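You operate a simulated robot arm through the tools that you are given. There is no shell and no other tool.

You are at the controls of a simulated two-armed robot. One attempt, no reset.

JOB
Press the two 37 cm wool slabs into bay 26, one low and one high.
Fine: open the buckle of the slab bag to take them; close it again and pull its strap tight; the other slabs stay in the bag.

The check looks at the end state, three seconds after you hand in, the way a careful person would. Anything else that was tipped, shoved, dropped, spilled or broken makes it a failure.

ROBOT AND FRAMES
Two 7-joint arms with fingered hands on one trunk, on a base that drives. Base frame: it is fixed to the floor where the robot stands at the start and does not move with it; the origin is under the middle of the robot, x ahead of it, y to its left, z up. Lengths are in mm, angles in degrees, forces in N, time in s.
The left shoulder is at the start at [70, 132, 1222], the right one opposite. With the tool pointing down near the work surface each hand reaches from about 100 to 400 mm from the robot's upright axis, wherever it stands, measured 20 degrees to its own side. Places, roughly: buckle lever of the slab bag [500, 0, 400]; strap grip of the slab bag [300, 100, 400]. Payload 2.3 kg a hand.
The tool frame of a hand sits at the grasp point between the pads (the TCP): z along the fingers, y along the line on which they close. The tips reach 25 mm beyond it. The gripper opens to 88 mm. The gripper's body begins 29 mm behind the TCP. The gripper is a hand of 3 fingers: y runs from the thumb to the fingers, the wrist lies at [-13, -97, -162] in the tool frame, and closing takes about 1.5 s.
Orientation is told as [roll, pitch, yaw] about the base's x, y, z axes, in that order, counted from this pose: with the fingers straight down and the wrist toward the robot, the tool's x, y and z point along [0, 1, 0], [1, 0, 0] and [0, 0, -1] of the base frame.

CONTROLS
- The arms move only by the tool apply_moves. It takes "left_commands", "right_commands" or both (then of equal length, played together; a hand with none holds still); each is a list that holds one entry, the list of rows, each a list of 7 numbers: the shift along the tool's x, y, z in mm, then the turn, a rotation vector about the tool's x, y, z in degrees, then the closure in counts, from 0 (fully open) to 255 (shut). In form: [[[tx, ty, tz, ax, ay, az, fingers], ...]]. A call has 1 to 20 rows; each row shifts and turns the commanded pose from where the row before left it, along the tool's axes as they then stand. A row lasts 0.2 s, in which the tool goes at most 50 mm and 8.6 degrees; a call with a longer step from one row to the next is refused whole, and so is a gripper value outside its range. A pose out of reach is approached as far as the arm can. The call stops where the force on the tool passes 70 N (or 10 N more than at its start, if that is more) or the arm is blocked; 0.2 s more then pass. Each finger travels about 108 mm/s and halts on what it meets, pressing with about 22 N; the grip force reading is that of the motor and also rises with nothing between the fingers. The clock runs only during rows and for 0.2 s after the last one: add rows that do not move to give the fingers time. The reply holds the time, the measured pose of the TCP, the force on the tool along the base axes, the opening and the grip force, in the units named above and with some noise, with the torque about the TCP (base axes, N m) and any sound that the robot's microphone picked up.
- Cameras (640 x 400 px; columns grow to the right, rows downward): "scene" is now at [122, -70.9, 1545.8]; the picture's right is [-0.78, -0.63, 0.00], its down [-0.39, 0.48, -0.78] and it looks along [0.49, -0.61, -0.62] (base axes); focal length 214 px, centre (320, 200). "left" rides on the left gripper at [-58, -85, -99] in its tool frame; the picture's right is [-0.67, -0.35, 0.66], its down [0.69, -0.63, 0.36] and it looks along [0.29, 0.69, 0.66] (tool axes); focal length 261 px, centre (320, 200). "right" rides on the right gripper at [58, -85, -99] in its tool frame; the picture's right is [-0.67, 0.35, -0.66], its down [-0.69, -0.63, 0.37] and it looks along [-0.29, 0.69, 0.66] (tool axes); focal length 261 px, centre (320, 200). There is no depth. A picture from a camera that has moved, and an enlarged one, comes with that camera's place and axes in the base frame and with its lens. The place of the scene camera against the robot may be out by one fixed shift of up to 25 mm in any direction.
- snapshot(camera): a new picture of that camera. It takes no simulated time.
- lift_body(by): slides the trunk up (or, below 0, down) by that many mm; the arms and the scene camera ride with it, the base frame stays. It gives what a move gives, with no picture.
- drive_base(legs): drives the robot by 1 to 6 legs, each [ahead, left, turn to the left] in mm, mm and degrees, along the robot's own axes; the way and the turn of a leg run together, so that a leg with both is an arc; at most 1500 mm and 180 degrees a leg. The arms and the cameras ride along, it lands a little off, and it stops where it bumps. It gives what a move gives.
- hand_shape(shape, hand): the hand has 3 fingers and takes this shape, open, in about a second: jaw (thumb against the fingers, like two jaws); tri (thumb and two fingers); tip (a fingertip pinch); poke (one finger out to press); point (the index stretched); flat (the hand flat); cup (the hand cupped); fist (a fist). The gripper value then closes the fingers along that shape, each until it touches; the sizes above hold for jaw. It gives what a move gives, with no picture.
- pan_tilt(pan, tilt): turns the head with the scene camera to pan (to the left, within 86 degrees either way) and tilt (down, from -29 to 69), counted from straight ahead of the robot. It gives what a move gives.
- zoom(camera, box): a new picture of the part [left, top, right, bottom] of that camera's present view, enlarged. It takes no simulated time.
- finish_job(): hands the job in; it is judged then, once.

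Places have to be worked out from the pictures, the camera data and where the tool is seen. Open the grippers and draw the arms clear of the work before you hand the job in, unless the task says otherwise.

The tools are called after ">>>" as name(argument=value, ...) on one line, values as JSON. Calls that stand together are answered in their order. apply_moves: Moves the arms, as the interface text tells. Its arguments: {"type":"object","properties":{"left_commands":{"type":"array"},"right_commands":{"type":"array"}},"required":[]} The other tools are called the same way: lift_body (by) slides the trunk up or down; hand_shape (shape, hand) gives the hand a shape; drive_base (legs) drives the base; pan_tilt (pan, tilt) turns the head that bears the scene camera; snapshot (camera) takes a picture; zoom (camera, box) takes an enlarged picture of a part of a camera's view; finish_job () hands the job in.

At the start:

```text
t: 0.0
left_ee_pos: [326.6, 27.1, 1429.4]
left_orientation: [-0.1, 0.0, 0.0]
left_ft_force: [0.1, 0.6, 0.6]
left_moment: [0.0, 0.02, -0.02]
left_opening: 87.9
left_gripper_force: 0.1
left_shape: jaw
right_ee_pos: [336.4, -304.4, 1427.0]
right_orientation: [0.1, 0.0, 0.0]
right_ft_force: [1.0, -0.2, 0.5]
right_moment: [0.01, -0.01, -0.02]
right_opening: 87.7
right_gripper_force: 0.1
right_shape: jaw
trunk travel left (down, up): [-780.0, 60.0]
robot x, y, heading: [-0.8, 1.5, 0.1]
head pan, tilt: [-50.9, 38.5]
```

scene: 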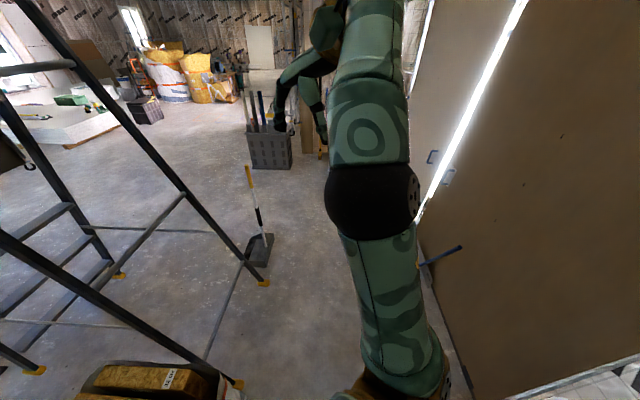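
right: 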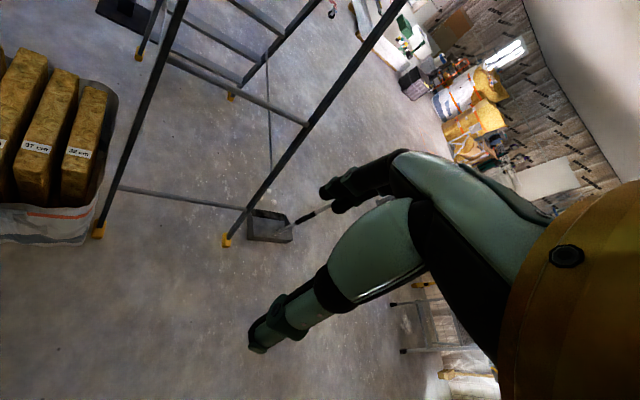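
left: 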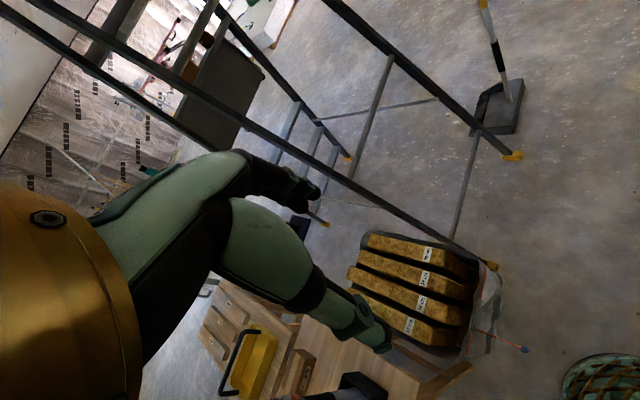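

The start pictures show a bag of slabs in front of a ladder ahead of the robot, with walls around. I turn the head straight ahead and down to see the bag first.

>>> pan_tilt(pan=0, tilt=50)

>>> snapshot(camera="scene")

```text
t: 1.2
left_ee_pos: [325.8, 24.9, 1428.0]
left_orientation: [-0.1, 0.0, 0.0]
left_ft_force: [-0.8, -0.3, -0.3]
left_moment: [0.02, 0.0, -0.01]
left_opening: 87.5
left_gripper_force: 0.1
left_shape: jaw
right_ee_pos: [337.3, -304.3, 1428.2]
right_orientation: [0.0, 0.0, 0.0]
right_ft_force: [-0.3, 0.0, -1.0]
right_moment: [0.02, 0.0, -0.01]
right_opening: 87.4
right_gripper_force: 0.0
right_shape: jaw
trunk travel left (down, up): [-780.0, 60.0]
robot x, y, heading: [1.7, -0.5, -0.0]
head pan, tilt: [0.0, 50.0]
```

```text
taken
camera scene: at [144.7, -4.3, 1529.4], right [0.0, -1.0, 0.0], down [-0.77, 0.0, -0.64], along [0.64, 0.0, -0.77], focal length 214 px, centre (320, 200)
```

scene: 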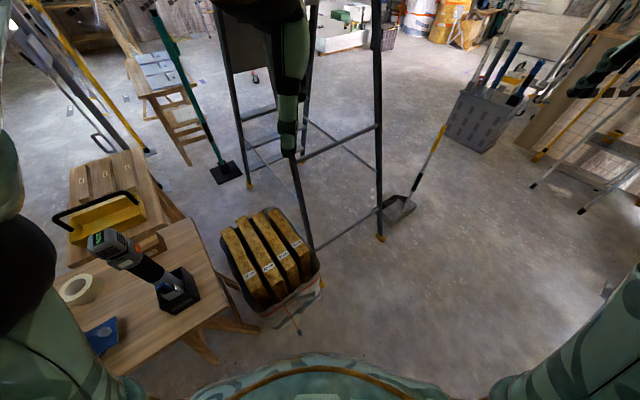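

The bag stands ahead and slightly left, with four slabs standing in it. I enlarge it and also look left and right for bay 26.

>>> zoom(camera="scene", box=[200, 190, 360, 350])

>>> zoom(camera="scene", box=[0, 0, 320, 200])

>>> zoom(camera="scene", box=[320, 0, 640, 200])

```text
2.50 times, centred on (280, 270) of scene
camera zoom: at [144.7, -4.3, 1529.4], right [0.0, -1.0, 0.0], down [-0.77, 0.0, -0.64], along [0.64, 0.0, -0.77], focal length 536 px, centre (420, 25)
```

zoom: 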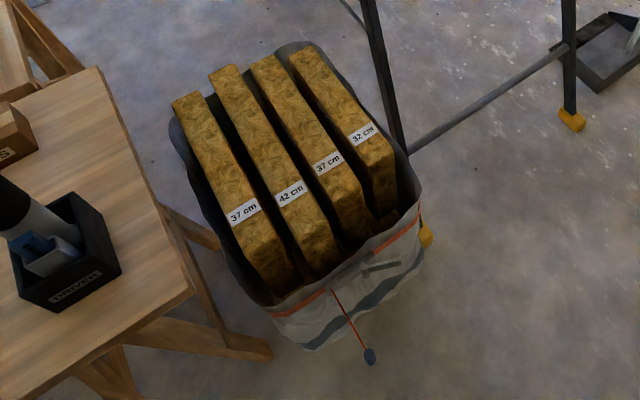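

```text
2.00 times, centred on (160, 100) of scene
camera zoom: at [144.7, -4.3, 1529.4], right [0.0, -1.0, 0.0], down [-0.77, 0.0, -0.64], along [0.64, 0.0, -0.77], focal length 429 px, centre (640, 400)
```

zoom: 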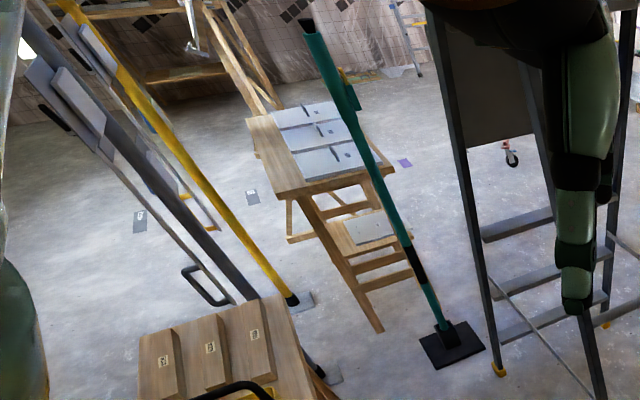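

```text
2.00 times, centred on (480, 100) of scene
camera zoom: at [144.7, -4.3, 1529.4], right [0.0, -1.0, 0.0], down [-0.77, 0.0, -0.64], along [0.64, 0.0, -0.77], focal length 429 px, centre (0, 400)
```

zoom: 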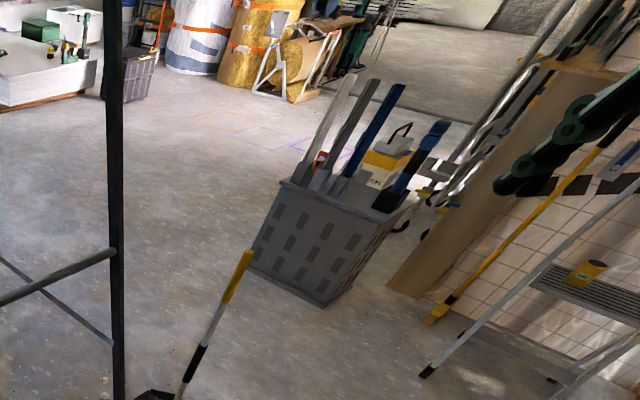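

The labels read 37, 42, 37 and 32 cm from left to right. Now I look for bay 26 by panning around.

>>> pan_tilt(pan=60, tilt=20)

>>> snapshot(camera="scene")

>>> pan_tilt(pan=0, tilt=5)

>>> snapshot(camera="scene")

>>> pan_tilt(pan=-80, tilt=15)

>>> snapshot(camera="scene")

```text
t: 2.5
left_ee_pos: [326.7, 26.6, 1428.4]
left_orientation: [0.0, 0.0, -0.1]
left_ft_force: [0.4, -0.1, 0.0]
left_moment: [0.0, 0.02, 0.0]
left_opening: 87.9
left_gripper_force: 0.1
left_shape: jaw
right_ee_pos: [337.6, -303.4, 1428.2]
right_orientation: [0.0, 0.0, 0.0]
right_ft_force: [-0.1, -0.5, -0.5]
right_moment: [0.04, 0.01, 0.02]
right_opening: 87.6
right_gripper_force: 0.1
right_shape: jaw
trunk travel left (down, up): [-780.0, 60.0]
robot x, y, heading: [-0.9, 1.5, 0.2]
head pan, tilt: [60.0, 20.0]
```

```text
taken
camera scene: at [114.4, 76.3, 1575.0], right [0.87, -0.5, 0.0], down [-0.17, -0.3, -0.94], along [0.47, 0.81, -0.34], focal length 214 px, centre (320, 200)
```

scene: 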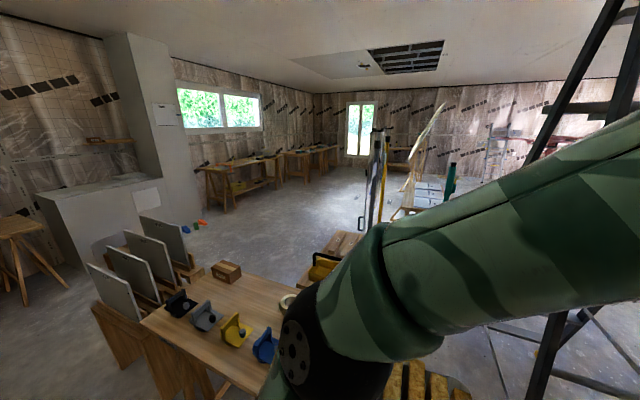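

```text
t: 3.8
left_ee_pos: [327.0, 26.0, 1427.7]
left_orientation: [-0.1, 0.0, 0.0]
left_ft_force: [0.3, 1.1, 0.4]
left_moment: [-0.02, 0.03, 0.02]
left_opening: 87.4
left_gripper_force: 0.0
left_shape: jaw
right_ee_pos: [336.3, -305.1, 1427.3]
right_orientation: [-0.1, 0.0, 0.0]
right_ft_force: [-0.3, -0.4, 0.1]
right_moment: [0.0, 0.02, -0.03]
right_opening: 87.6
right_gripper_force: 0.0
right_shape: jaw
trunk travel left (down, up): [-780.0, 60.0]
robot x, y, heading: [1.4, 0.6, 0.3]
head pan, tilt: [0.0, 5.0]
```

```text
taken
camera scene: at [159.6, -4.1, 1599.3], right [0.0, -1.0, 0.0], down [-0.09, 0.0, -1.0], along [1.0, 0.0, -0.09], focal length 214 px, centre (320, 200)
```

scene: 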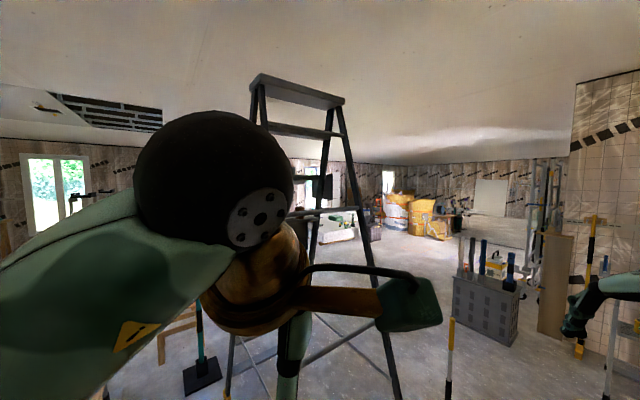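

```text
t: 5.3
left_ee_pos: [327.1, 26.4, 1427.9]
left_orientation: [-0.1, -0.1, -0.1]
left_ft_force: [0.4, 0.2, 1.0]
left_moment: [-0.01, -0.01, 0.03]
left_opening: 87.7
left_gripper_force: 0.0
left_shape: jaw
right_ee_pos: [337.1, -303.3, 1427.2]
right_orientation: [0.0, 0.0, 0.0]
right_ft_force: [0.4, 0.0, -1.0]
right_moment: [-0.04, 0.0, 0.0]
right_opening: 87.5
right_gripper_force: 0.1
right_shape: jaw
trunk travel left (down, up): [-780.0, 60.0]
robot x, y, heading: [-0.0, 0.6, -0.1]
head pan, tilt: [-80.0, 15.0]
```

```text
taken
camera scene: at [84.0, -96.2, 1583.2], right [-0.98, -0.17, 0.0], down [-0.05, 0.25, -0.97], along [0.17, -0.95, -0.26], focal length 214 px, centre (320, 200)
```

scene: 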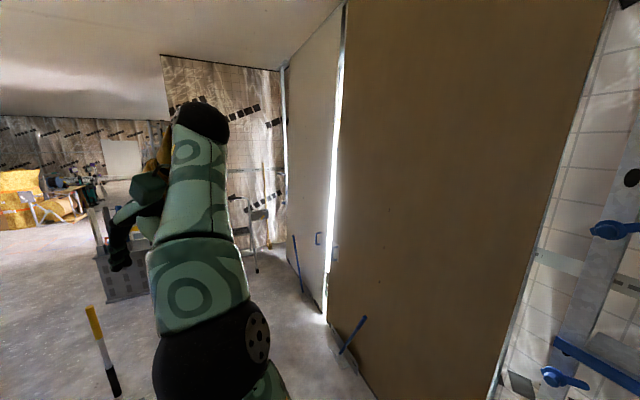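

On the right is a large panel (door leaf) with light through a gap, and beyond it a wall with blue clamps. I enlarge this, then look further left and right.

>>> zoom(camera="scene", box=[480, 100, 640, 400])

>>> zoom(camera="scene", box=[200, 50, 440, 400])

>>> pan_tilt(pan=86, tilt=30)

>>> snapshot(camera="scene")

```text
1.33 times, centred on (560, 250) of scene
camera zoom: at [84.0, -96.2, 1583.2], right [-0.98, -0.17, 0.0], down [-0.05, 0.25, -0.97], along [0.17, -0.95, -0.26], focal length 286 px, centre (0, 133)
```

zoom: 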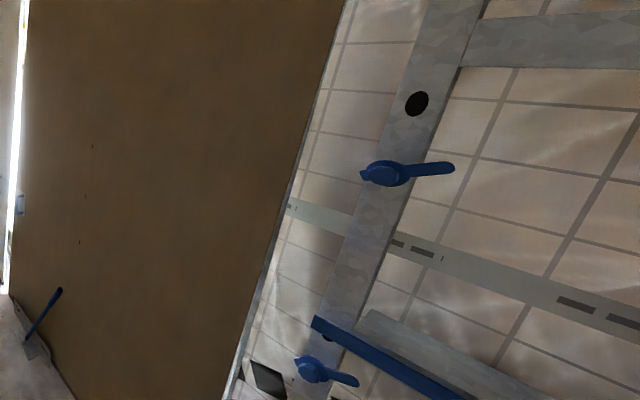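

```text
1.14 times, centred on (320, 225) of scene
camera zoom: at [84.0, -96.2, 1583.2], right [-0.98, -0.17, 0.0], down [-0.05, 0.25, -0.97], along [0.17, -0.95, -0.26], focal length 245 px, centre (320, 171)
```

zoom: 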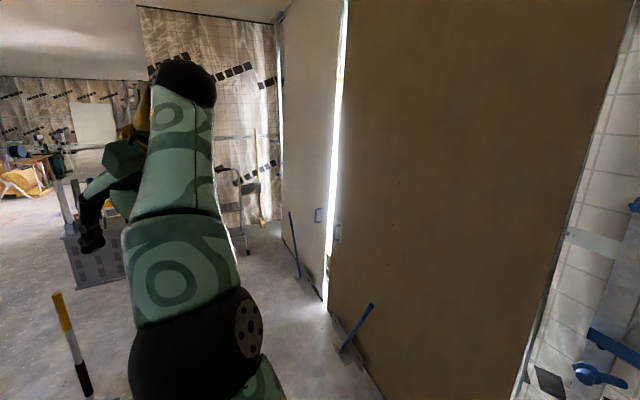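

```text
t: 7.8
left_ee_pos: [326.5, 25.9, 1427.6]
left_orientation: [-0.2, -0.1, 0.0]
left_ft_force: [-0.8, 0.1, -1.2]
left_moment: [0.01, 0.01, 0.02]
left_opening: 87.5
left_gripper_force: 0.1
left_shape: jaw
right_ee_pos: [337.4, -304.8, 1426.9]
right_orientation: [0.0, 0.0, -0.1]
right_ft_force: [0.2, -0.1, 0.8]
right_moment: [-0.04, 0.02, 0.05]
right_opening: 87.6
right_gripper_force: 0.1
right_shape: jaw
trunk travel left (down, up): [-780.0, 60.0]
robot x, y, heading: [1.2, 0.5, -0.1]
head pan, tilt: [85.9, 30.0]
```

```text
taken
camera scene: at [74.2, 86.0, 1559.0], right [1.0, -0.07, 0.0], down [-0.04, -0.5, -0.87], along [0.06, 0.86, -0.5], focal length 214 px, centre (320, 200)
```

scene: 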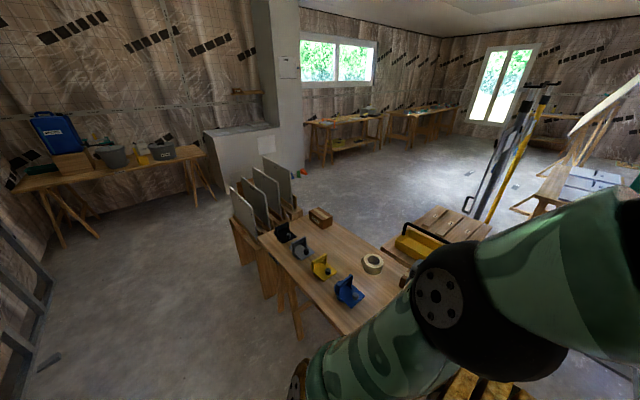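

Work tables stand on the left and metal studs show at the edge behind the robot. Before turning I check how near things stand to the base by looking steeply down.

>>> pan_tilt(pan=30, tilt=69)

>>> snapshot(camera="scene")

>>> pan_tilt(pan=-86, tilt=40)

>>> snapshot(camera="scene")

>>> snapshot(camera="left")

>>> snapshot(camera="right")

```text
t: 9.1
left_ee_pos: [326.4, 26.5, 1427.4]
left_orientation: [-0.1, 0.0, 0.0]
left_ft_force: [-0.8, -0.1, -0.7]
left_moment: [0.0, -0.01, 0.01]
left_opening: 87.8
left_gripper_force: 0.0
left_shape: jaw
right_ee_pos: [336.2, -304.5, 1428.1]
right_orientation: [0.1, 0.1, 0.0]
right_ft_force: [0.9, 0.8, -0.7]
right_moment: [0.0, 0.04, -0.03]
right_opening: 87.5
right_gripper_force: 0.1
right_shape: jaw
trunk travel left (down, up): [-780.0, 60.0]
robot x, y, heading: [0.8, 0.4, -0.1]
head pan, tilt: [30.0, 68.8]
```

```text
taken
camera scene: at [116.1, 23.9, 1507.5], right [0.5, -0.87, 0.0], down [-0.81, -0.47, -0.36], along [0.31, 0.18, -0.93], focal length 214 px, centre (320, 200)
```

scene: 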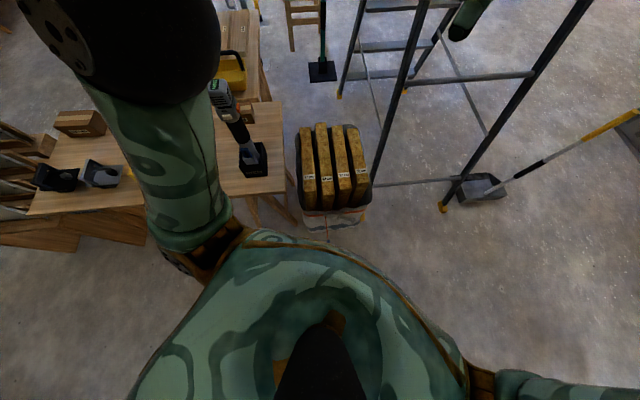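

```text
t: 11.1
left_ee_pos: [326.5, 25.9, 1428.5]
left_orientation: [-0.1, 0.0, 0.2]
left_ft_force: [0.1, 0.2, 0.1]
left_moment: [-0.01, 0.0, -0.02]
left_opening: 87.5
left_gripper_force: 0.0
left_shape: jaw
right_ee_pos: [336.9, -304.2, 1426.9]
right_orientation: [-0.1, 0.0, 0.0]
right_ft_force: [0.3, -0.8, -0.2]
right_moment: [0.0, -0.02, -0.01]
right_opening: 87.8
right_gripper_force: 0.1
right_shape: jaw
trunk travel left (down, up): [-780.0, 60.0]
robot x, y, heading: [-0.1, 1.4, -0.0]
head pan, tilt: [-85.9, 40.0]
```

```text
taken
camera scene: at [73.8, -89.0, 1543.6], right [-1.0, -0.07, 0.0], down [-0.05, 0.64, -0.77], along [0.05, -0.76, -0.64], focal length 214 px, centre (320, 200)
```

scene: 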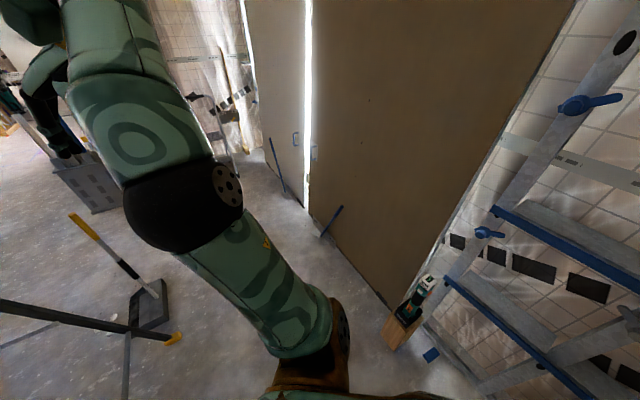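

```text
taken
camera left: at [243.2, -32.6, 1528.4], right [-0.35, -0.67, -0.65], down [-0.63, 0.68, -0.37], along [0.69, 0.28, -0.66], focal length 261 px, centre (320, 200)
```

left: 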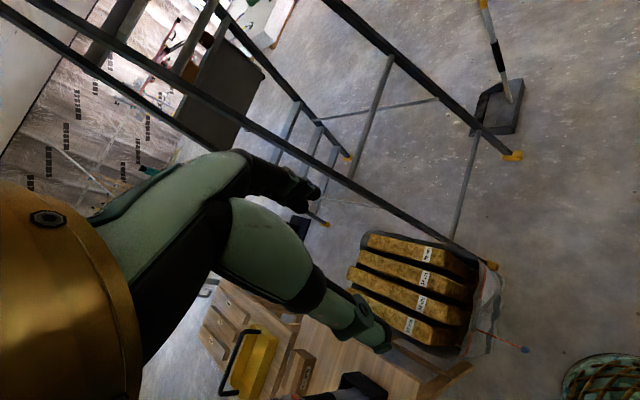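

```text
taken
camera right: at [251.7, -246.4, 1526.8], right [0.35, -0.67, 0.66], down [-0.63, -0.69, -0.37], along [0.69, -0.29, -0.66], focal length 261 px, centre (320, 200)
```

right: 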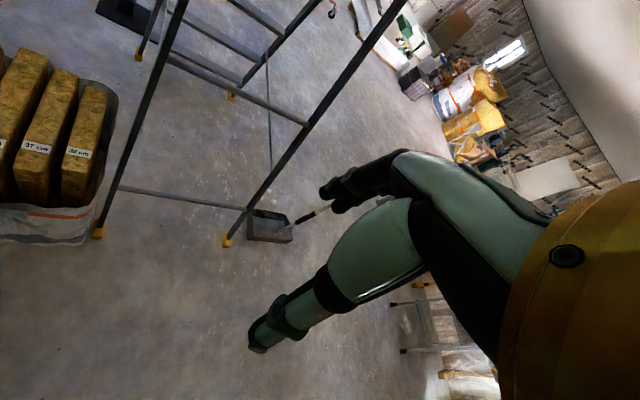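

The base is narrow and nothing stands close enough to hit when turning in place; the arms ride at 1.4 m, above the table. I turn 60 degrees to the right to see the stud wall behind.

>>> drive_base(legs=[[0, 0, -60]])

>>> pan_tilt(pan=-75, tilt=20)

>>> snapshot(camera="scene")

>>> pan_tilt(pan=-75, tilt=45)

>>> snapshot(camera="scene")

```text
t: 14.1
left_ee_pos: [183.9, -270.9, 1426.9]
left_orientation: [-0.1, -0.1, -60.4]
left_ft_force: [1.5, -0.1, -0.2]
left_moment: [0.02, 0.02, 0.01]
left_opening: 87.8
left_gripper_force: 0.0
left_shape: jaw
right_ee_pos: [-99.3, -442.1, 1427.5]
right_orientation: [0.0, 0.0, -60.6]
right_ft_force: [-0.2, -0.7, 0.2]
right_moment: [0.01, 0.03, 0.03]
right_opening: 87.5
right_gripper_force: 0.0
right_shape: jaw
trunk travel left (down, up): [-780.0, 60.0]
robot x, y, heading: [2.1, 0.3, -60.7]
head pan, tilt: [-85.9, 40.0]
```

```text
t: 14.9
left_ee_pos: [183.9, -271.8, 1428.1]
left_orientation: [-0.2, 0.0, -60.4]
left_ft_force: [0.5, 0.1, 0.8]
left_moment: [0.0, 0.0, -0.02]
left_opening: 87.3
left_gripper_force: 0.0
left_shape: jaw
right_ee_pos: [-98.7, -443.5, 1428.0]
right_orientation: [0.0, -0.1, -60.5]
right_ft_force: [-0.1, 0.4, -0.5]
right_moment: [0.02, -0.02, -0.01]
right_opening: 87.1
right_gripper_force: 0.0
right_shape: jaw
trunk travel left (down, up): [-780.0, 60.0]
robot x, y, heading: [-4.1, -1.5, -60.5]
head pan, tilt: [-75.0, 20.0]
```

```text
taken
camera scene: at [-24.4, -113.2, 1574.9], right [-0.7, 0.71, 0.0], down [0.24, 0.24, -0.94], along [-0.67, -0.66, -0.34], focal length 214 px, centre (320, 200)
```

scene: 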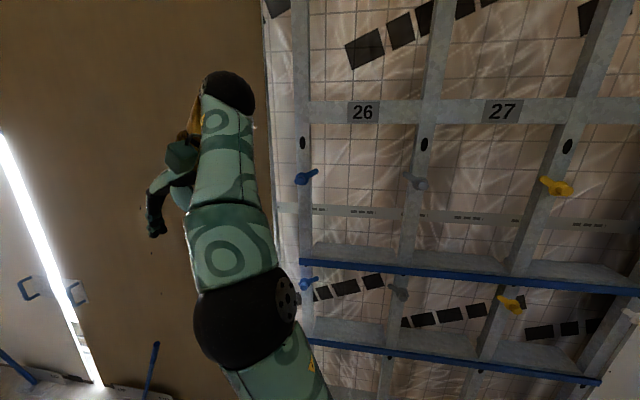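

```text
t: 15.8
left_ee_pos: [184.6, -271.3, 1427.4]
left_orientation: [-0.1, 0.0, -60.4]
left_ft_force: [-0.4, -0.2, 0.0]
left_moment: [-0.01, 0.04, 0.0]
left_opening: 87.5
left_gripper_force: 0.0
left_shape: jaw
right_ee_pos: [-99.3, -442.9, 1428.0]
right_orientation: [0.0, -0.1, -60.5]
right_ft_force: [-0.4, -0.1, -0.4]
right_moment: [0.0, 0.01, 0.01]
right_opening: 87.8
right_gripper_force: 0.0
right_shape: jaw
trunk travel left (down, up): [-780.0, 60.0]
robot x, y, heading: [-3.3, 0.7, -60.5]
head pan, tilt: [-75.0, 45.0]
```

```text
taken
camera scene: at [-15.9, -105.0, 1536.4], right [-0.7, 0.71, 0.0], down [0.5, 0.5, -0.71], along [-0.5, -0.5, -0.71], focal length 214 px, centre (320, 200)
```

scene: 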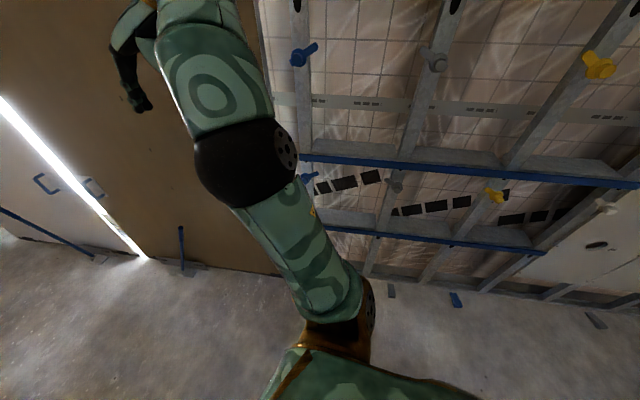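

Bay 26 is visible: the first bay right of the brown panel, with horizontal rails with blue edges. I judge the wall at about 775 mm from the base origin along heading about -143 degrees; I turn to face it and look.

>>> drive_base(legs=[[0, 0, -60]])

>>> pan_tilt(pan=-25, tilt=10)

>>> snapshot(camera="scene")

>>> pan_tilt(pan=-25, tilt=45)

>>> snapshot(camera="scene")

>>> snapshot(camera="right")

>>> snapshot(camera="left")

```text
t: 18.9
left_ee_pos: [-141.8, -295.8, 1427.5]
left_orientation: [0.0, 0.0, -120.2]
left_ft_force: [0.9, -0.3, 0.4]
left_moment: [-0.04, 0.02, 0.0]
left_opening: 87.5
left_gripper_force: 0.0
left_shape: jaw
right_ee_pos: [-432.2, -139.2, 1428.3]
right_orientation: [0.0, 0.0, -120.2]
right_ft_force: [-1.1, 0.4, 0.2]
right_moment: [0.01, -0.02, -0.02]
right_opening: 87.5
right_gripper_force: 0.1
right_shape: jaw
trunk travel left (down, up): [-780.0, 60.0]
robot x, y, heading: [2.1, 0.8, -120.4]
head pan, tilt: [-75.0, 45.0]
```

```text
t: 20.1
left_ee_pos: [-141.6, -295.4, 1427.4]
left_orientation: [-0.1, 0.0, -120.3]
left_ft_force: [-0.3, 0.5, 0.3]
left_moment: [-0.02, -0.03, 0.0]
left_opening: 87.5
left_gripper_force: 0.0
left_shape: jaw
right_ee_pos: [-432.5, -138.2, 1428.1]
right_orientation: [-0.1, 0.0, -120.2]
right_ft_force: [0.0, -0.5, 0.1]
right_moment: [-0.02, 0.0, 0.0]
right_opening: 87.8
right_gripper_force: 0.1
right_shape: jaw
trunk travel left (down, up): [-780.0, 60.0]
robot x, y, heading: [0.0, 0.4, -120.0]
head pan, tilt: [-25.0, 10.0]
```

```text
taken
camera scene: at [-84.3, -100.5, 1591.2], right [-0.57, 0.82, 0.0], down [0.14, 0.1, -0.98], along [-0.81, -0.56, -0.17], focal length 214 px, centre (320, 200)
```

scene: 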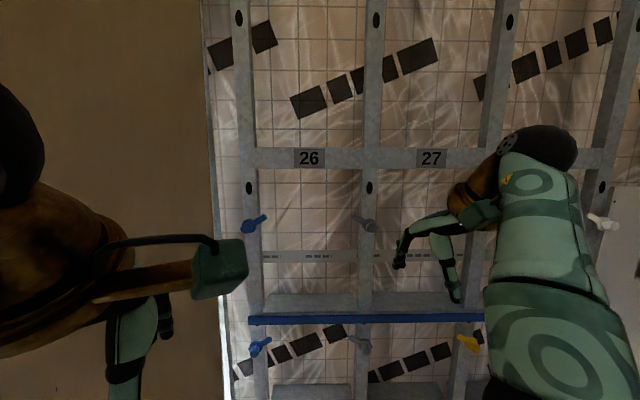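

```text
t: 21.1
left_ee_pos: [-141.1, -295.6, 1427.2]
left_orientation: [-0.1, 0.1, -120.2]
left_ft_force: [-1.2, 0.7, 0.8]
left_moment: [0.01, 0.02, 0.02]
left_opening: 87.4
left_gripper_force: 0.1
left_shape: jaw
right_ee_pos: [-432.1, -138.9, 1427.7]
right_orientation: [0.0, 0.0, -120.1]
right_ft_force: [0.1, -0.5, 0.4]
right_moment: [0.03, -0.05, -0.02]
right_opening: 87.6
right_gripper_force: 0.1
right_shape: jaw
trunk travel left (down, up): [-780.0, 60.0]
robot x, y, heading: [0.0, -0.4, -120.1]
head pan, tilt: [-25.0, 45.0]
```

```text
taken
camera scene: at [-74.7, -94.0, 1536.4], right [-0.57, 0.82, 0.0], down [0.58, 0.4, -0.71], along [-0.58, -0.4, -0.71], focal length 214 px, centre (320, 200)
```

scene: 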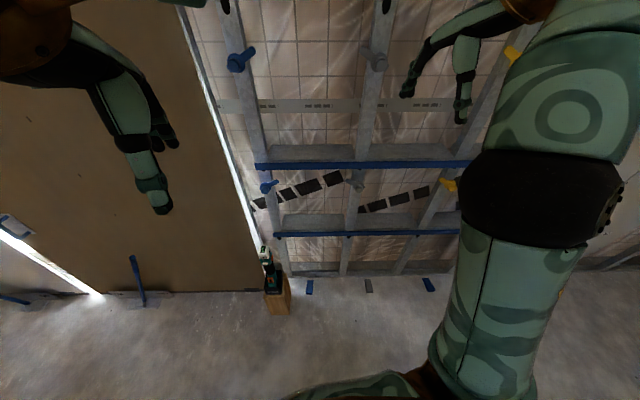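

```text
taken
camera right: at [-339.6, -93.8, 1526.8], right [-0.75, 0.04, 0.66], down [-0.28, 0.89, -0.37], along [-0.6, -0.46, -0.66], focal length 261 px, centre (320, 200)
```

right: 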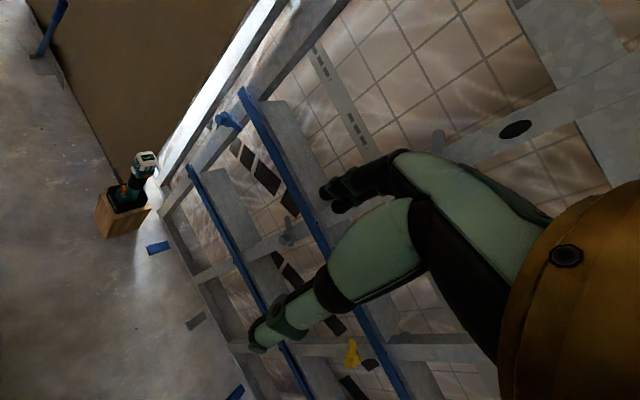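

```text
taken
camera left: at [-147.7, -194.3, 1528.4], right [-0.4, 0.64, -0.65], down [0.91, 0.2, -0.37], along [-0.1, -0.74, -0.66], focal length 261 px, centre (320, 200)
```

left: 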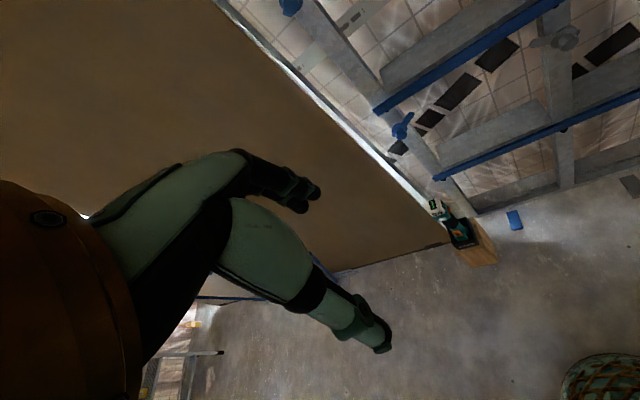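

Bay 26 faces the robot now. I enlarge the views to understand the low and high places, the rails and the coloured turn-pieces.

>>> zoom(camera="scene", box=[220, 0, 420, 130])

>>> zoom(camera="scene", box=[220, 130, 420, 300])

>>> pan_tilt(pan=-25, tilt=25)

>>> zoom(camera="scene", box=[220, 0, 420, 200])

>>> zoom(camera="scene", box=[220, 200, 420, 400])

```text
3.08 times, centred on (320, 65) of scene
camera zoom: at [-74.7, -94.0, 1536.4], right [-0.57, 0.82, 0.0], down [0.58, 0.4, -0.71], along [-0.58, -0.4, -0.71], focal length 660 px, centre (320, 615)
```

zoom: 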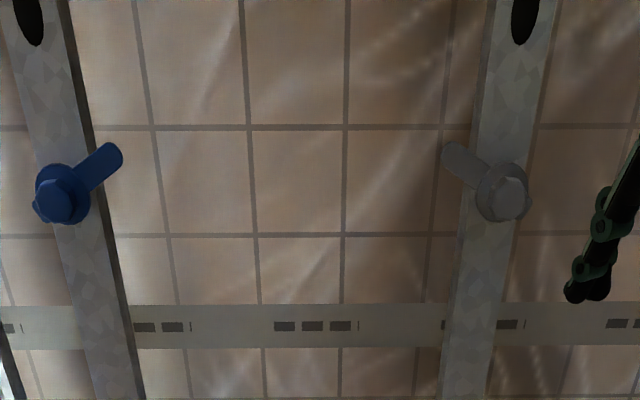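

```text
2.35 times, centred on (320, 215) of scene
camera zoom: at [-74.7, -94.0, 1536.4], right [-0.57, 0.82, 0.0], down [0.58, 0.4, -0.71], along [-0.58, -0.4, -0.71], focal length 505 px, centre (320, 165)
```

zoom: 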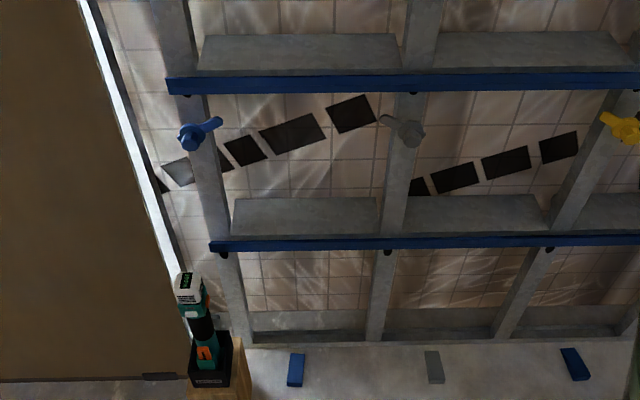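

```text
t: 21.9
left_ee_pos: [-141.8, -295.6, 1428.3]
left_orientation: [-0.1, 0.0, -120.2]
left_ft_force: [0.1, -0.5, 0.6]
left_moment: [-0.03, -0.01, 0.03]
left_opening: 87.6
left_gripper_force: 0.1
left_shape: jaw
right_ee_pos: [-432.0, -138.9, 1427.9]
right_orientation: [-0.1, -0.1, -120.2]
right_ft_force: [0.6, 0.2, -0.2]
right_moment: [0.01, 0.01, 0.0]
right_opening: 87.5
right_gripper_force: 0.1
right_shape: jaw
trunk travel left (down, up): [-780.0, 60.0]
robot x, y, heading: [3.2, -1.2, -120.4]
head pan, tilt: [-25.0, 25.0]
```

```text
2.00 times, centred on (320, 100) of scene
camera zoom: at [-83.6, -100.1, 1566.8], right [-0.57, 0.82, 0.0], down [0.35, 0.24, -0.91], along [-0.74, -0.52, -0.42], focal length 429 px, centre (320, 400)
```

zoom: 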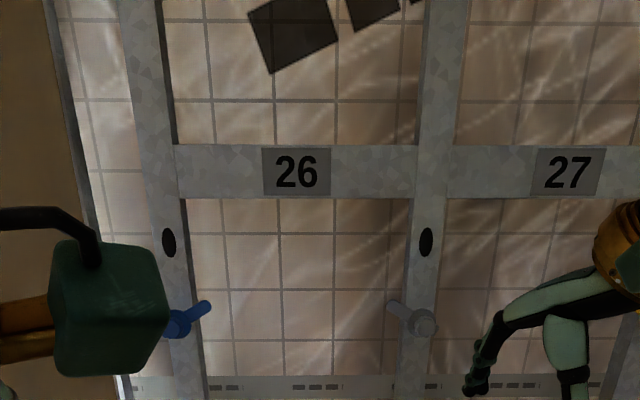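

```text
2.00 times, centred on (320, 300) of scene
camera zoom: at [-83.6, -100.1, 1566.8], right [-0.57, 0.82, 0.0], down [0.35, 0.24, -0.91], along [-0.74, -0.52, -0.42], focal length 429 px, centre (320, 0)
```

zoom: 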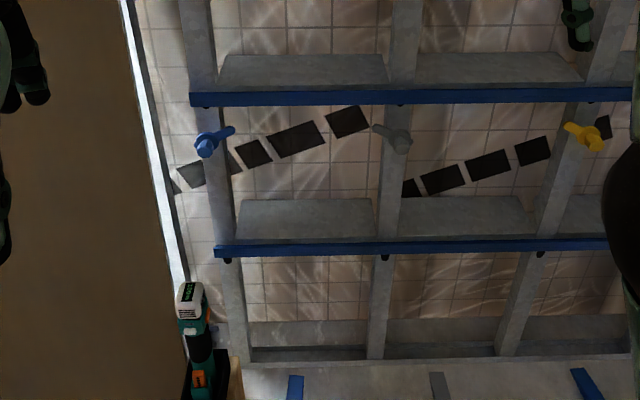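

Each stud carries a turn-piece at two heights; the blue and grey ones seem to point into bay 26. I look at the other ones for comparison, and lower the view.

>>> pan_tilt(pan=-70, tilt=25)

>>> snapshot(camera="scene")

>>> zoom(camera="right", box=[160, 60, 360, 185])

>>> zoom(camera="left", box=[340, 20, 600, 180])

```text
t: 23.0
left_ee_pos: [-141.5, -295.0, 1428.3]
left_orientation: [-0.2, 0.0, -120.1]
left_ft_force: [0.8, -0.1, -0.1]
left_moment: [-0.07, -0.03, -0.01]
left_opening: 87.9
left_gripper_force: 0.0
left_shape: jaw
right_ee_pos: [-432.8, -138.0, 1427.5]
right_orientation: [0.1, -0.1, -120.1]
right_ft_force: [0.0, -1.0, 0.2]
right_moment: [0.03, 0.0, -0.01]
right_opening: 87.5
right_gripper_force: 0.3
right_shape: jaw
trunk travel left (down, up): [-780.0, 60.0]
robot x, y, heading: [-2.0, 1.5, -120.1]
head pan, tilt: [-70.0, 25.0]
```

```text
taken
camera scene: at [-98.6, -31.4, 1566.9], right [0.18, 0.98, 0.0], down [0.42, -0.07, -0.91], along [-0.89, 0.16, -0.42], focal length 214 px, centre (320, 200)
```

scene: 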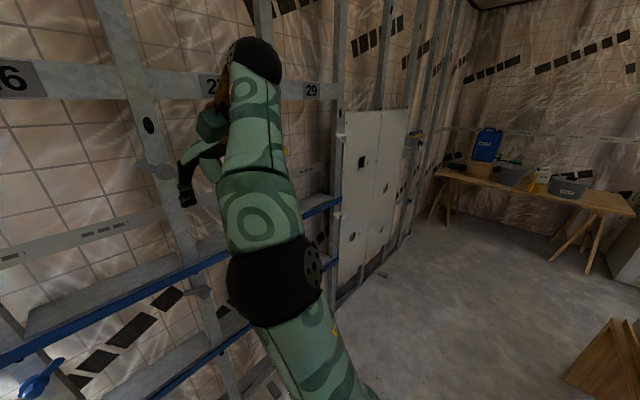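

```text
3.20 times, centred on (260, 122) of right
camera zoom: at [-339.6, -93.9, 1526.8], right [-0.75, 0.04, 0.66], down [-0.28, 0.89, -0.37], along [-0.6, -0.46, -0.66], focal length 834 px, centre (512, 448)
```

zoom: 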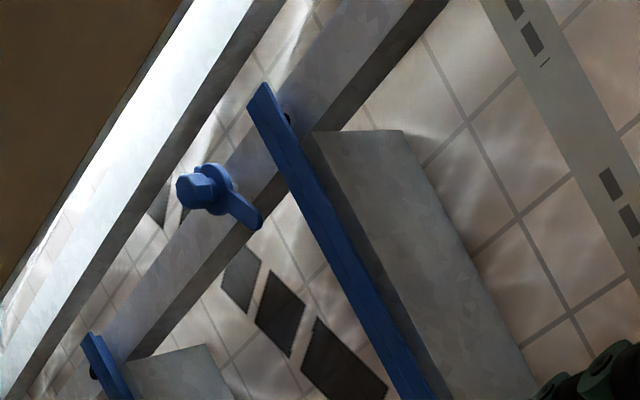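

```text
2.46 times, centred on (470, 100) of left
camera zoom: at [-147.7, -194.4, 1528.4], right [-0.4, 0.64, -0.65], down [0.91, 0.2, -0.37], along [-0.1, -0.74, -0.66], focal length 642 px, centre (-49, 446)
```

zoom: 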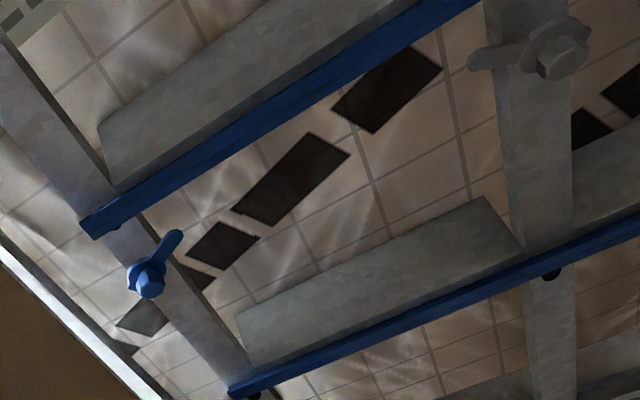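

I triangulated the lower blue turn-piece at about (-541,-713,873) and bar tops at z≈1012 and ≈565; wall normal points along heading about -142.5°. I square up to the wall and take pictures at two trunk heights.

>>> drive_base(legs=[[0, 0, -22.5]])

>>> pan_tilt(pan=0, tilt=20)

>>> snapshot(camera="scene")

>>> lift_body(by=-400)

>>> snapshot(camera="scene")

>>> snapshot(camera="right")

>>> snapshot(camera="left")

```text
t: 24.6
left_ee_pos: [-243.5, -219.8, 1428.2]
left_orientation: [-0.1, -0.1, -142.7]
left_ft_force: [-0.8, -0.7, -0.7]
left_moment: [-0.02, 0.0, -0.01]
left_opening: 87.4
left_gripper_force: 0.0
left_shape: jaw
right_ee_pos: [-452.1, 37.4, 1427.7]
right_orientation: [0.0, 0.0, -142.7]
right_ft_force: [0.3, 0.4, 0.5]
right_moment: [-0.01, 0.01, 0.01]
right_opening: 87.2
right_gripper_force: 0.2
right_shape: jaw
trunk travel left (down, up): [-780.0, 60.0]
robot x, y, heading: [1.3, -5.4, -142.8]
head pan, tilt: [-70.0, 25.0]
```

```text
t: 26.0
left_ee_pos: [-242.7, -218.6, 1427.5]
left_orientation: [-0.2, 0.0, -142.7]
left_ft_force: [-0.1, 0.0, 0.0]
left_moment: [0.03, 0.0, 0.0]
left_opening: 87.7
left_gripper_force: 0.0
left_shape: jaw
right_ee_pos: [-451.8, 38.2, 1427.9]
right_orientation: [0.0, 0.1, -142.7]
right_ft_force: [0.4, 0.0, 0.4]
right_moment: [0.01, 0.02, 0.0]
right_opening: 87.7
right_gripper_force: 0.1
right_shape: jaw
trunk travel left (down, up): [-780.0, 60.0]
robot x, y, heading: [3.0, 1.7, -142.7]
head pan, tilt: [0.0, 20.0]
```

```text
taken
camera scene: at [-96.8, -90.8, 1575.0], right [-0.6, 0.8, 0.0], down [0.27, 0.21, -0.94], along [-0.75, -0.57, -0.34], focal length 214 px, centre (320, 200)
```

scene: 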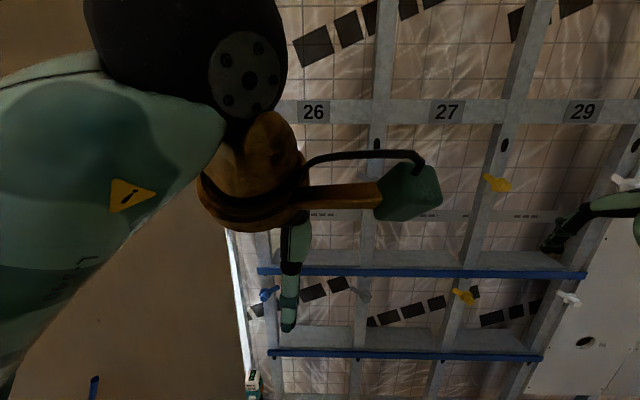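

```text
t: 29.8
left_ee_pos: [-244.1, -219.6, 1026.7]
left_orientation: [-0.2, -0.1, -142.7]
left_ft_force: [-0.5, -0.4, 1.5]
left_moment: [-0.03, 0.01, 0.0]
left_opening: 87.4
left_gripper_force: 0.0
left_shape: jaw
right_ee_pos: [-451.4, 38.0, 1027.2]
right_orientation: [0.0, -0.1, -142.7]
right_ft_force: [-0.3, -1.0, 0.5]
right_moment: [-0.02, 0.0, -0.02]
right_opening: 87.6
right_gripper_force: 0.1
right_shape: jaw
trunk travel left (down, up): [-380.0, 460.0]
robot x, y, heading: [-3.3, -0.5, -142.8]
head pan, tilt: [0.0, 20.0]
```

```text
taken
camera scene: at [-96.6, -90.9, 1175.0], right [-0.61, 0.8, 0.0], down [0.27, 0.21, -0.94], along [-0.75, -0.57, -0.34], focal length 214 px, centre (320, 200)
```

scene: 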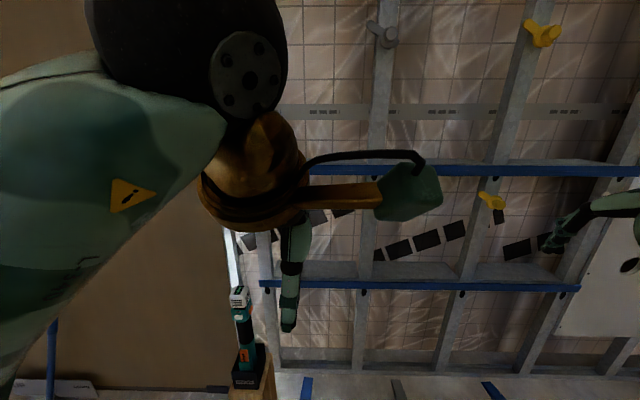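

```text
taken
camera right: at [-349.5, 43.5, 1126.8], right [-0.68, 0.32, 0.66], down [0.09, 0.93, -0.37], along [-0.72, -0.19, -0.66], focal length 261 px, centre (320, 200)
```

right: 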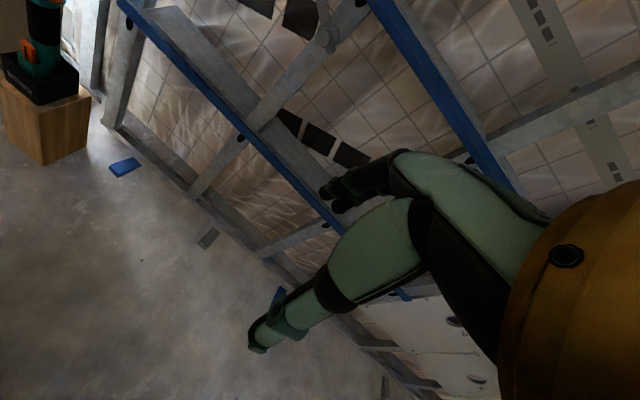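

```text
taken
camera left: at [-210.3, -122.4, 1128.5], right [-0.13, 0.74, -0.65], down [0.92, -0.16, -0.37], along [-0.38, -0.65, -0.66], focal length 261 px, centre (320, 200)
```

left: 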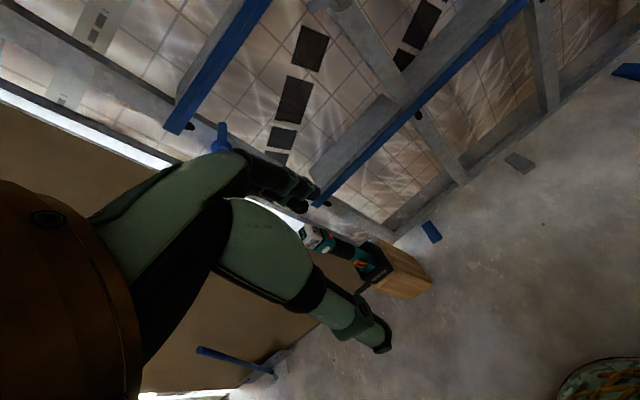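

The left arm hides the bay's left stud, so I move the left hand outward to its left by 280 mm in free air (nothing on that side at this height but the panel farther ahead).

>>> apply_moves(left_commands=[[[40, -10, 0, 0, 0, 0, 0], [40, -10, 0, 0, 0, 0, 0], [40, -10, 0, 0, 0, 0, 0], [40, -10, 0, 0, 0, 0, 0], [40, -10, 0, 0, 0, 0, 0], [40, -10, 0, 0, 0, 0, 0], [40, -10, 0, 0, 0, 0, 0]]])

>>> snapshot(camera="scene")

>>> snapshot(camera="left")

```text
t: 31.4
left_ee_pos: [-53.4, -414.5, 1010.1]
left_orientation: [-0.1, 0.0, -142.6]
left_ft_force: [-0.1, -0.2, 0.2]
left_moment: [0.01, 0.0, -0.01]
left_opening: 87.5
left_gripper_force: 0.0
left_shape: jaw
left hand out of reach, approached as far as the arm can: row 5, 6, 7
right_ee_pos: [-450.5, 38.5, 1028.9]
right_orientation: [-0.1, 0.1, -142.7]
right_ft_force: [0.0, 0.1, 0.6]
right_moment: [0.03, 0.0, -0.04]
right_opening: 87.9
right_gripper_force: 0.0
right_shape: jaw
trunk travel left (down, up): [-380.0, 460.0]
robot x, y, heading: [-5.6, -0.3, -142.8]
head pan, tilt: [0.0, 20.0]
```

```text
taken
camera scene: at [-96.0, -91.7, 1175.0], right [-0.61, 0.8, 0.0], down [0.27, 0.21, -0.94], along [-0.75, -0.57, -0.34], focal length 214 px, centre (320, 200)
```

scene: 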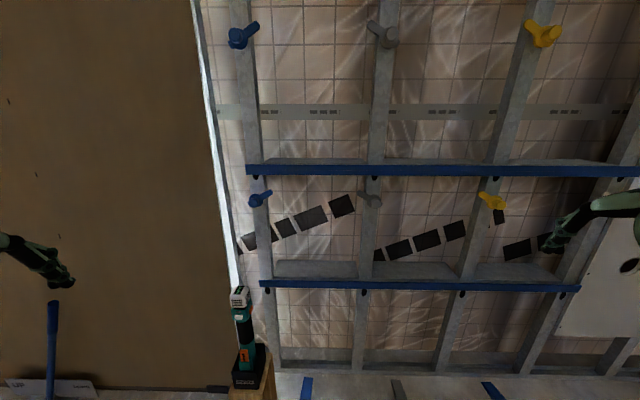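

```text
taken
camera left: at [-19.7, -318.4, 1111.0], right [-0.13, 0.75, -0.65], down [0.92, -0.16, -0.37], along [-0.38, -0.65, -0.66], focal length 261 px, centre (320, 200)
```

left: 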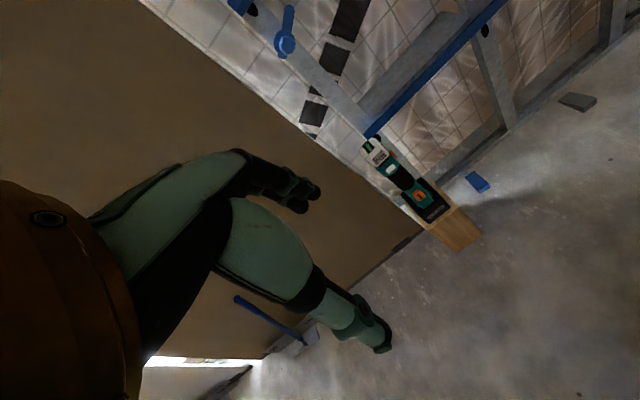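

The bay is now fully visible. I enlarge it at this height for exact readings.

>>> zoom(camera="scene", box=[200, 0, 420, 140])

>>> zoom(camera="scene", box=[200, 130, 420, 300])

>>> zoom(camera="scene", box=[200, 260, 420, 400])

>>> zoom(camera="scene", box=[420, 0, 640, 300])

```text
2.86 times, centred on (310, 70) of scene
camera zoom: at [-96.0, -91.7, 1175.0], right [-0.61, 0.8, 0.0], down [0.27, 0.21, -0.94], along [-0.75, -0.57, -0.34], focal length 613 px, centre (349, 571)
```

zoom: 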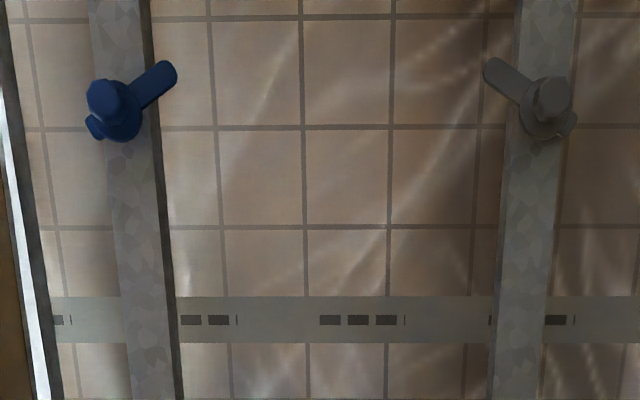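

```text
2.35 times, centred on (310, 215) of scene
camera zoom: at [-96.0, -91.7, 1175.0], right [-0.61, 0.8, 0.0], down [0.27, 0.21, -0.94], along [-0.75, -0.57, -0.34], focal length 505 px, centre (344, 165)
```

zoom: 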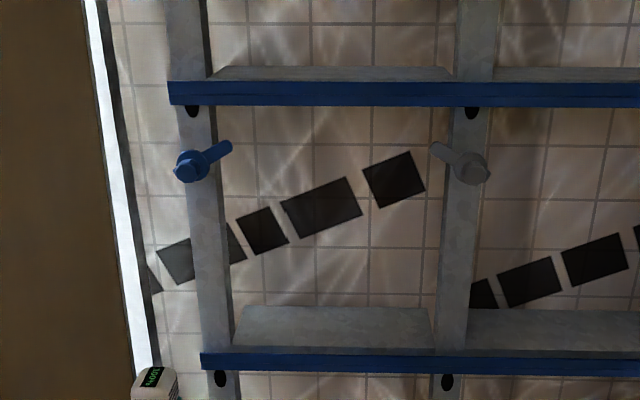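

```text
2.86 times, centred on (310, 330) of scene
camera zoom: at [-96.0, -91.7, 1175.0], right [-0.61, 0.8, 0.0], down [0.27, 0.21, -0.94], along [-0.75, -0.57, -0.34], focal length 613 px, centre (349, -171)
```

zoom: 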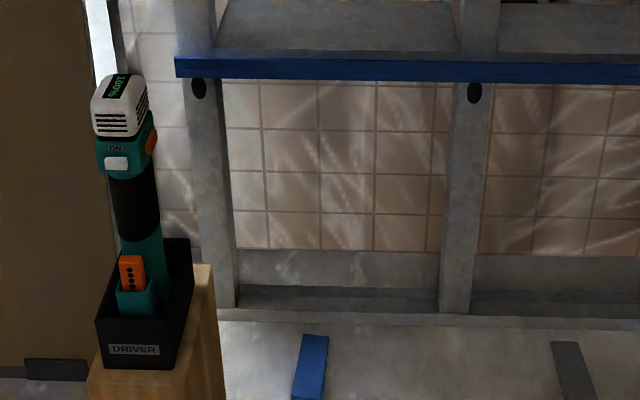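

```text
1.33 times, centred on (530, 150) of scene
camera zoom: at [-96.0, -91.7, 1175.0], right [-0.61, 0.8, 0.0], down [0.27, 0.21, -0.94], along [-0.75, -0.57, -0.34], focal length 286 px, centre (40, 267)
```

zoom: 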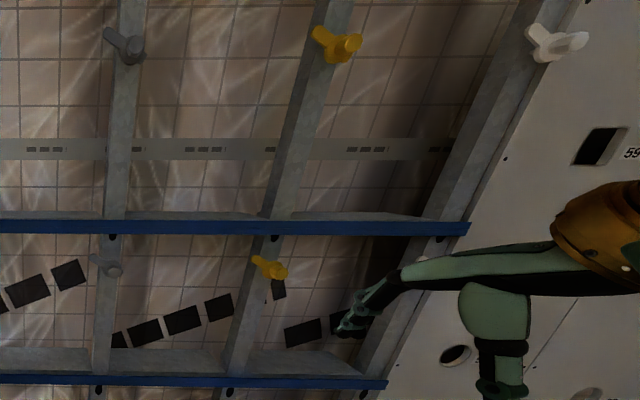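

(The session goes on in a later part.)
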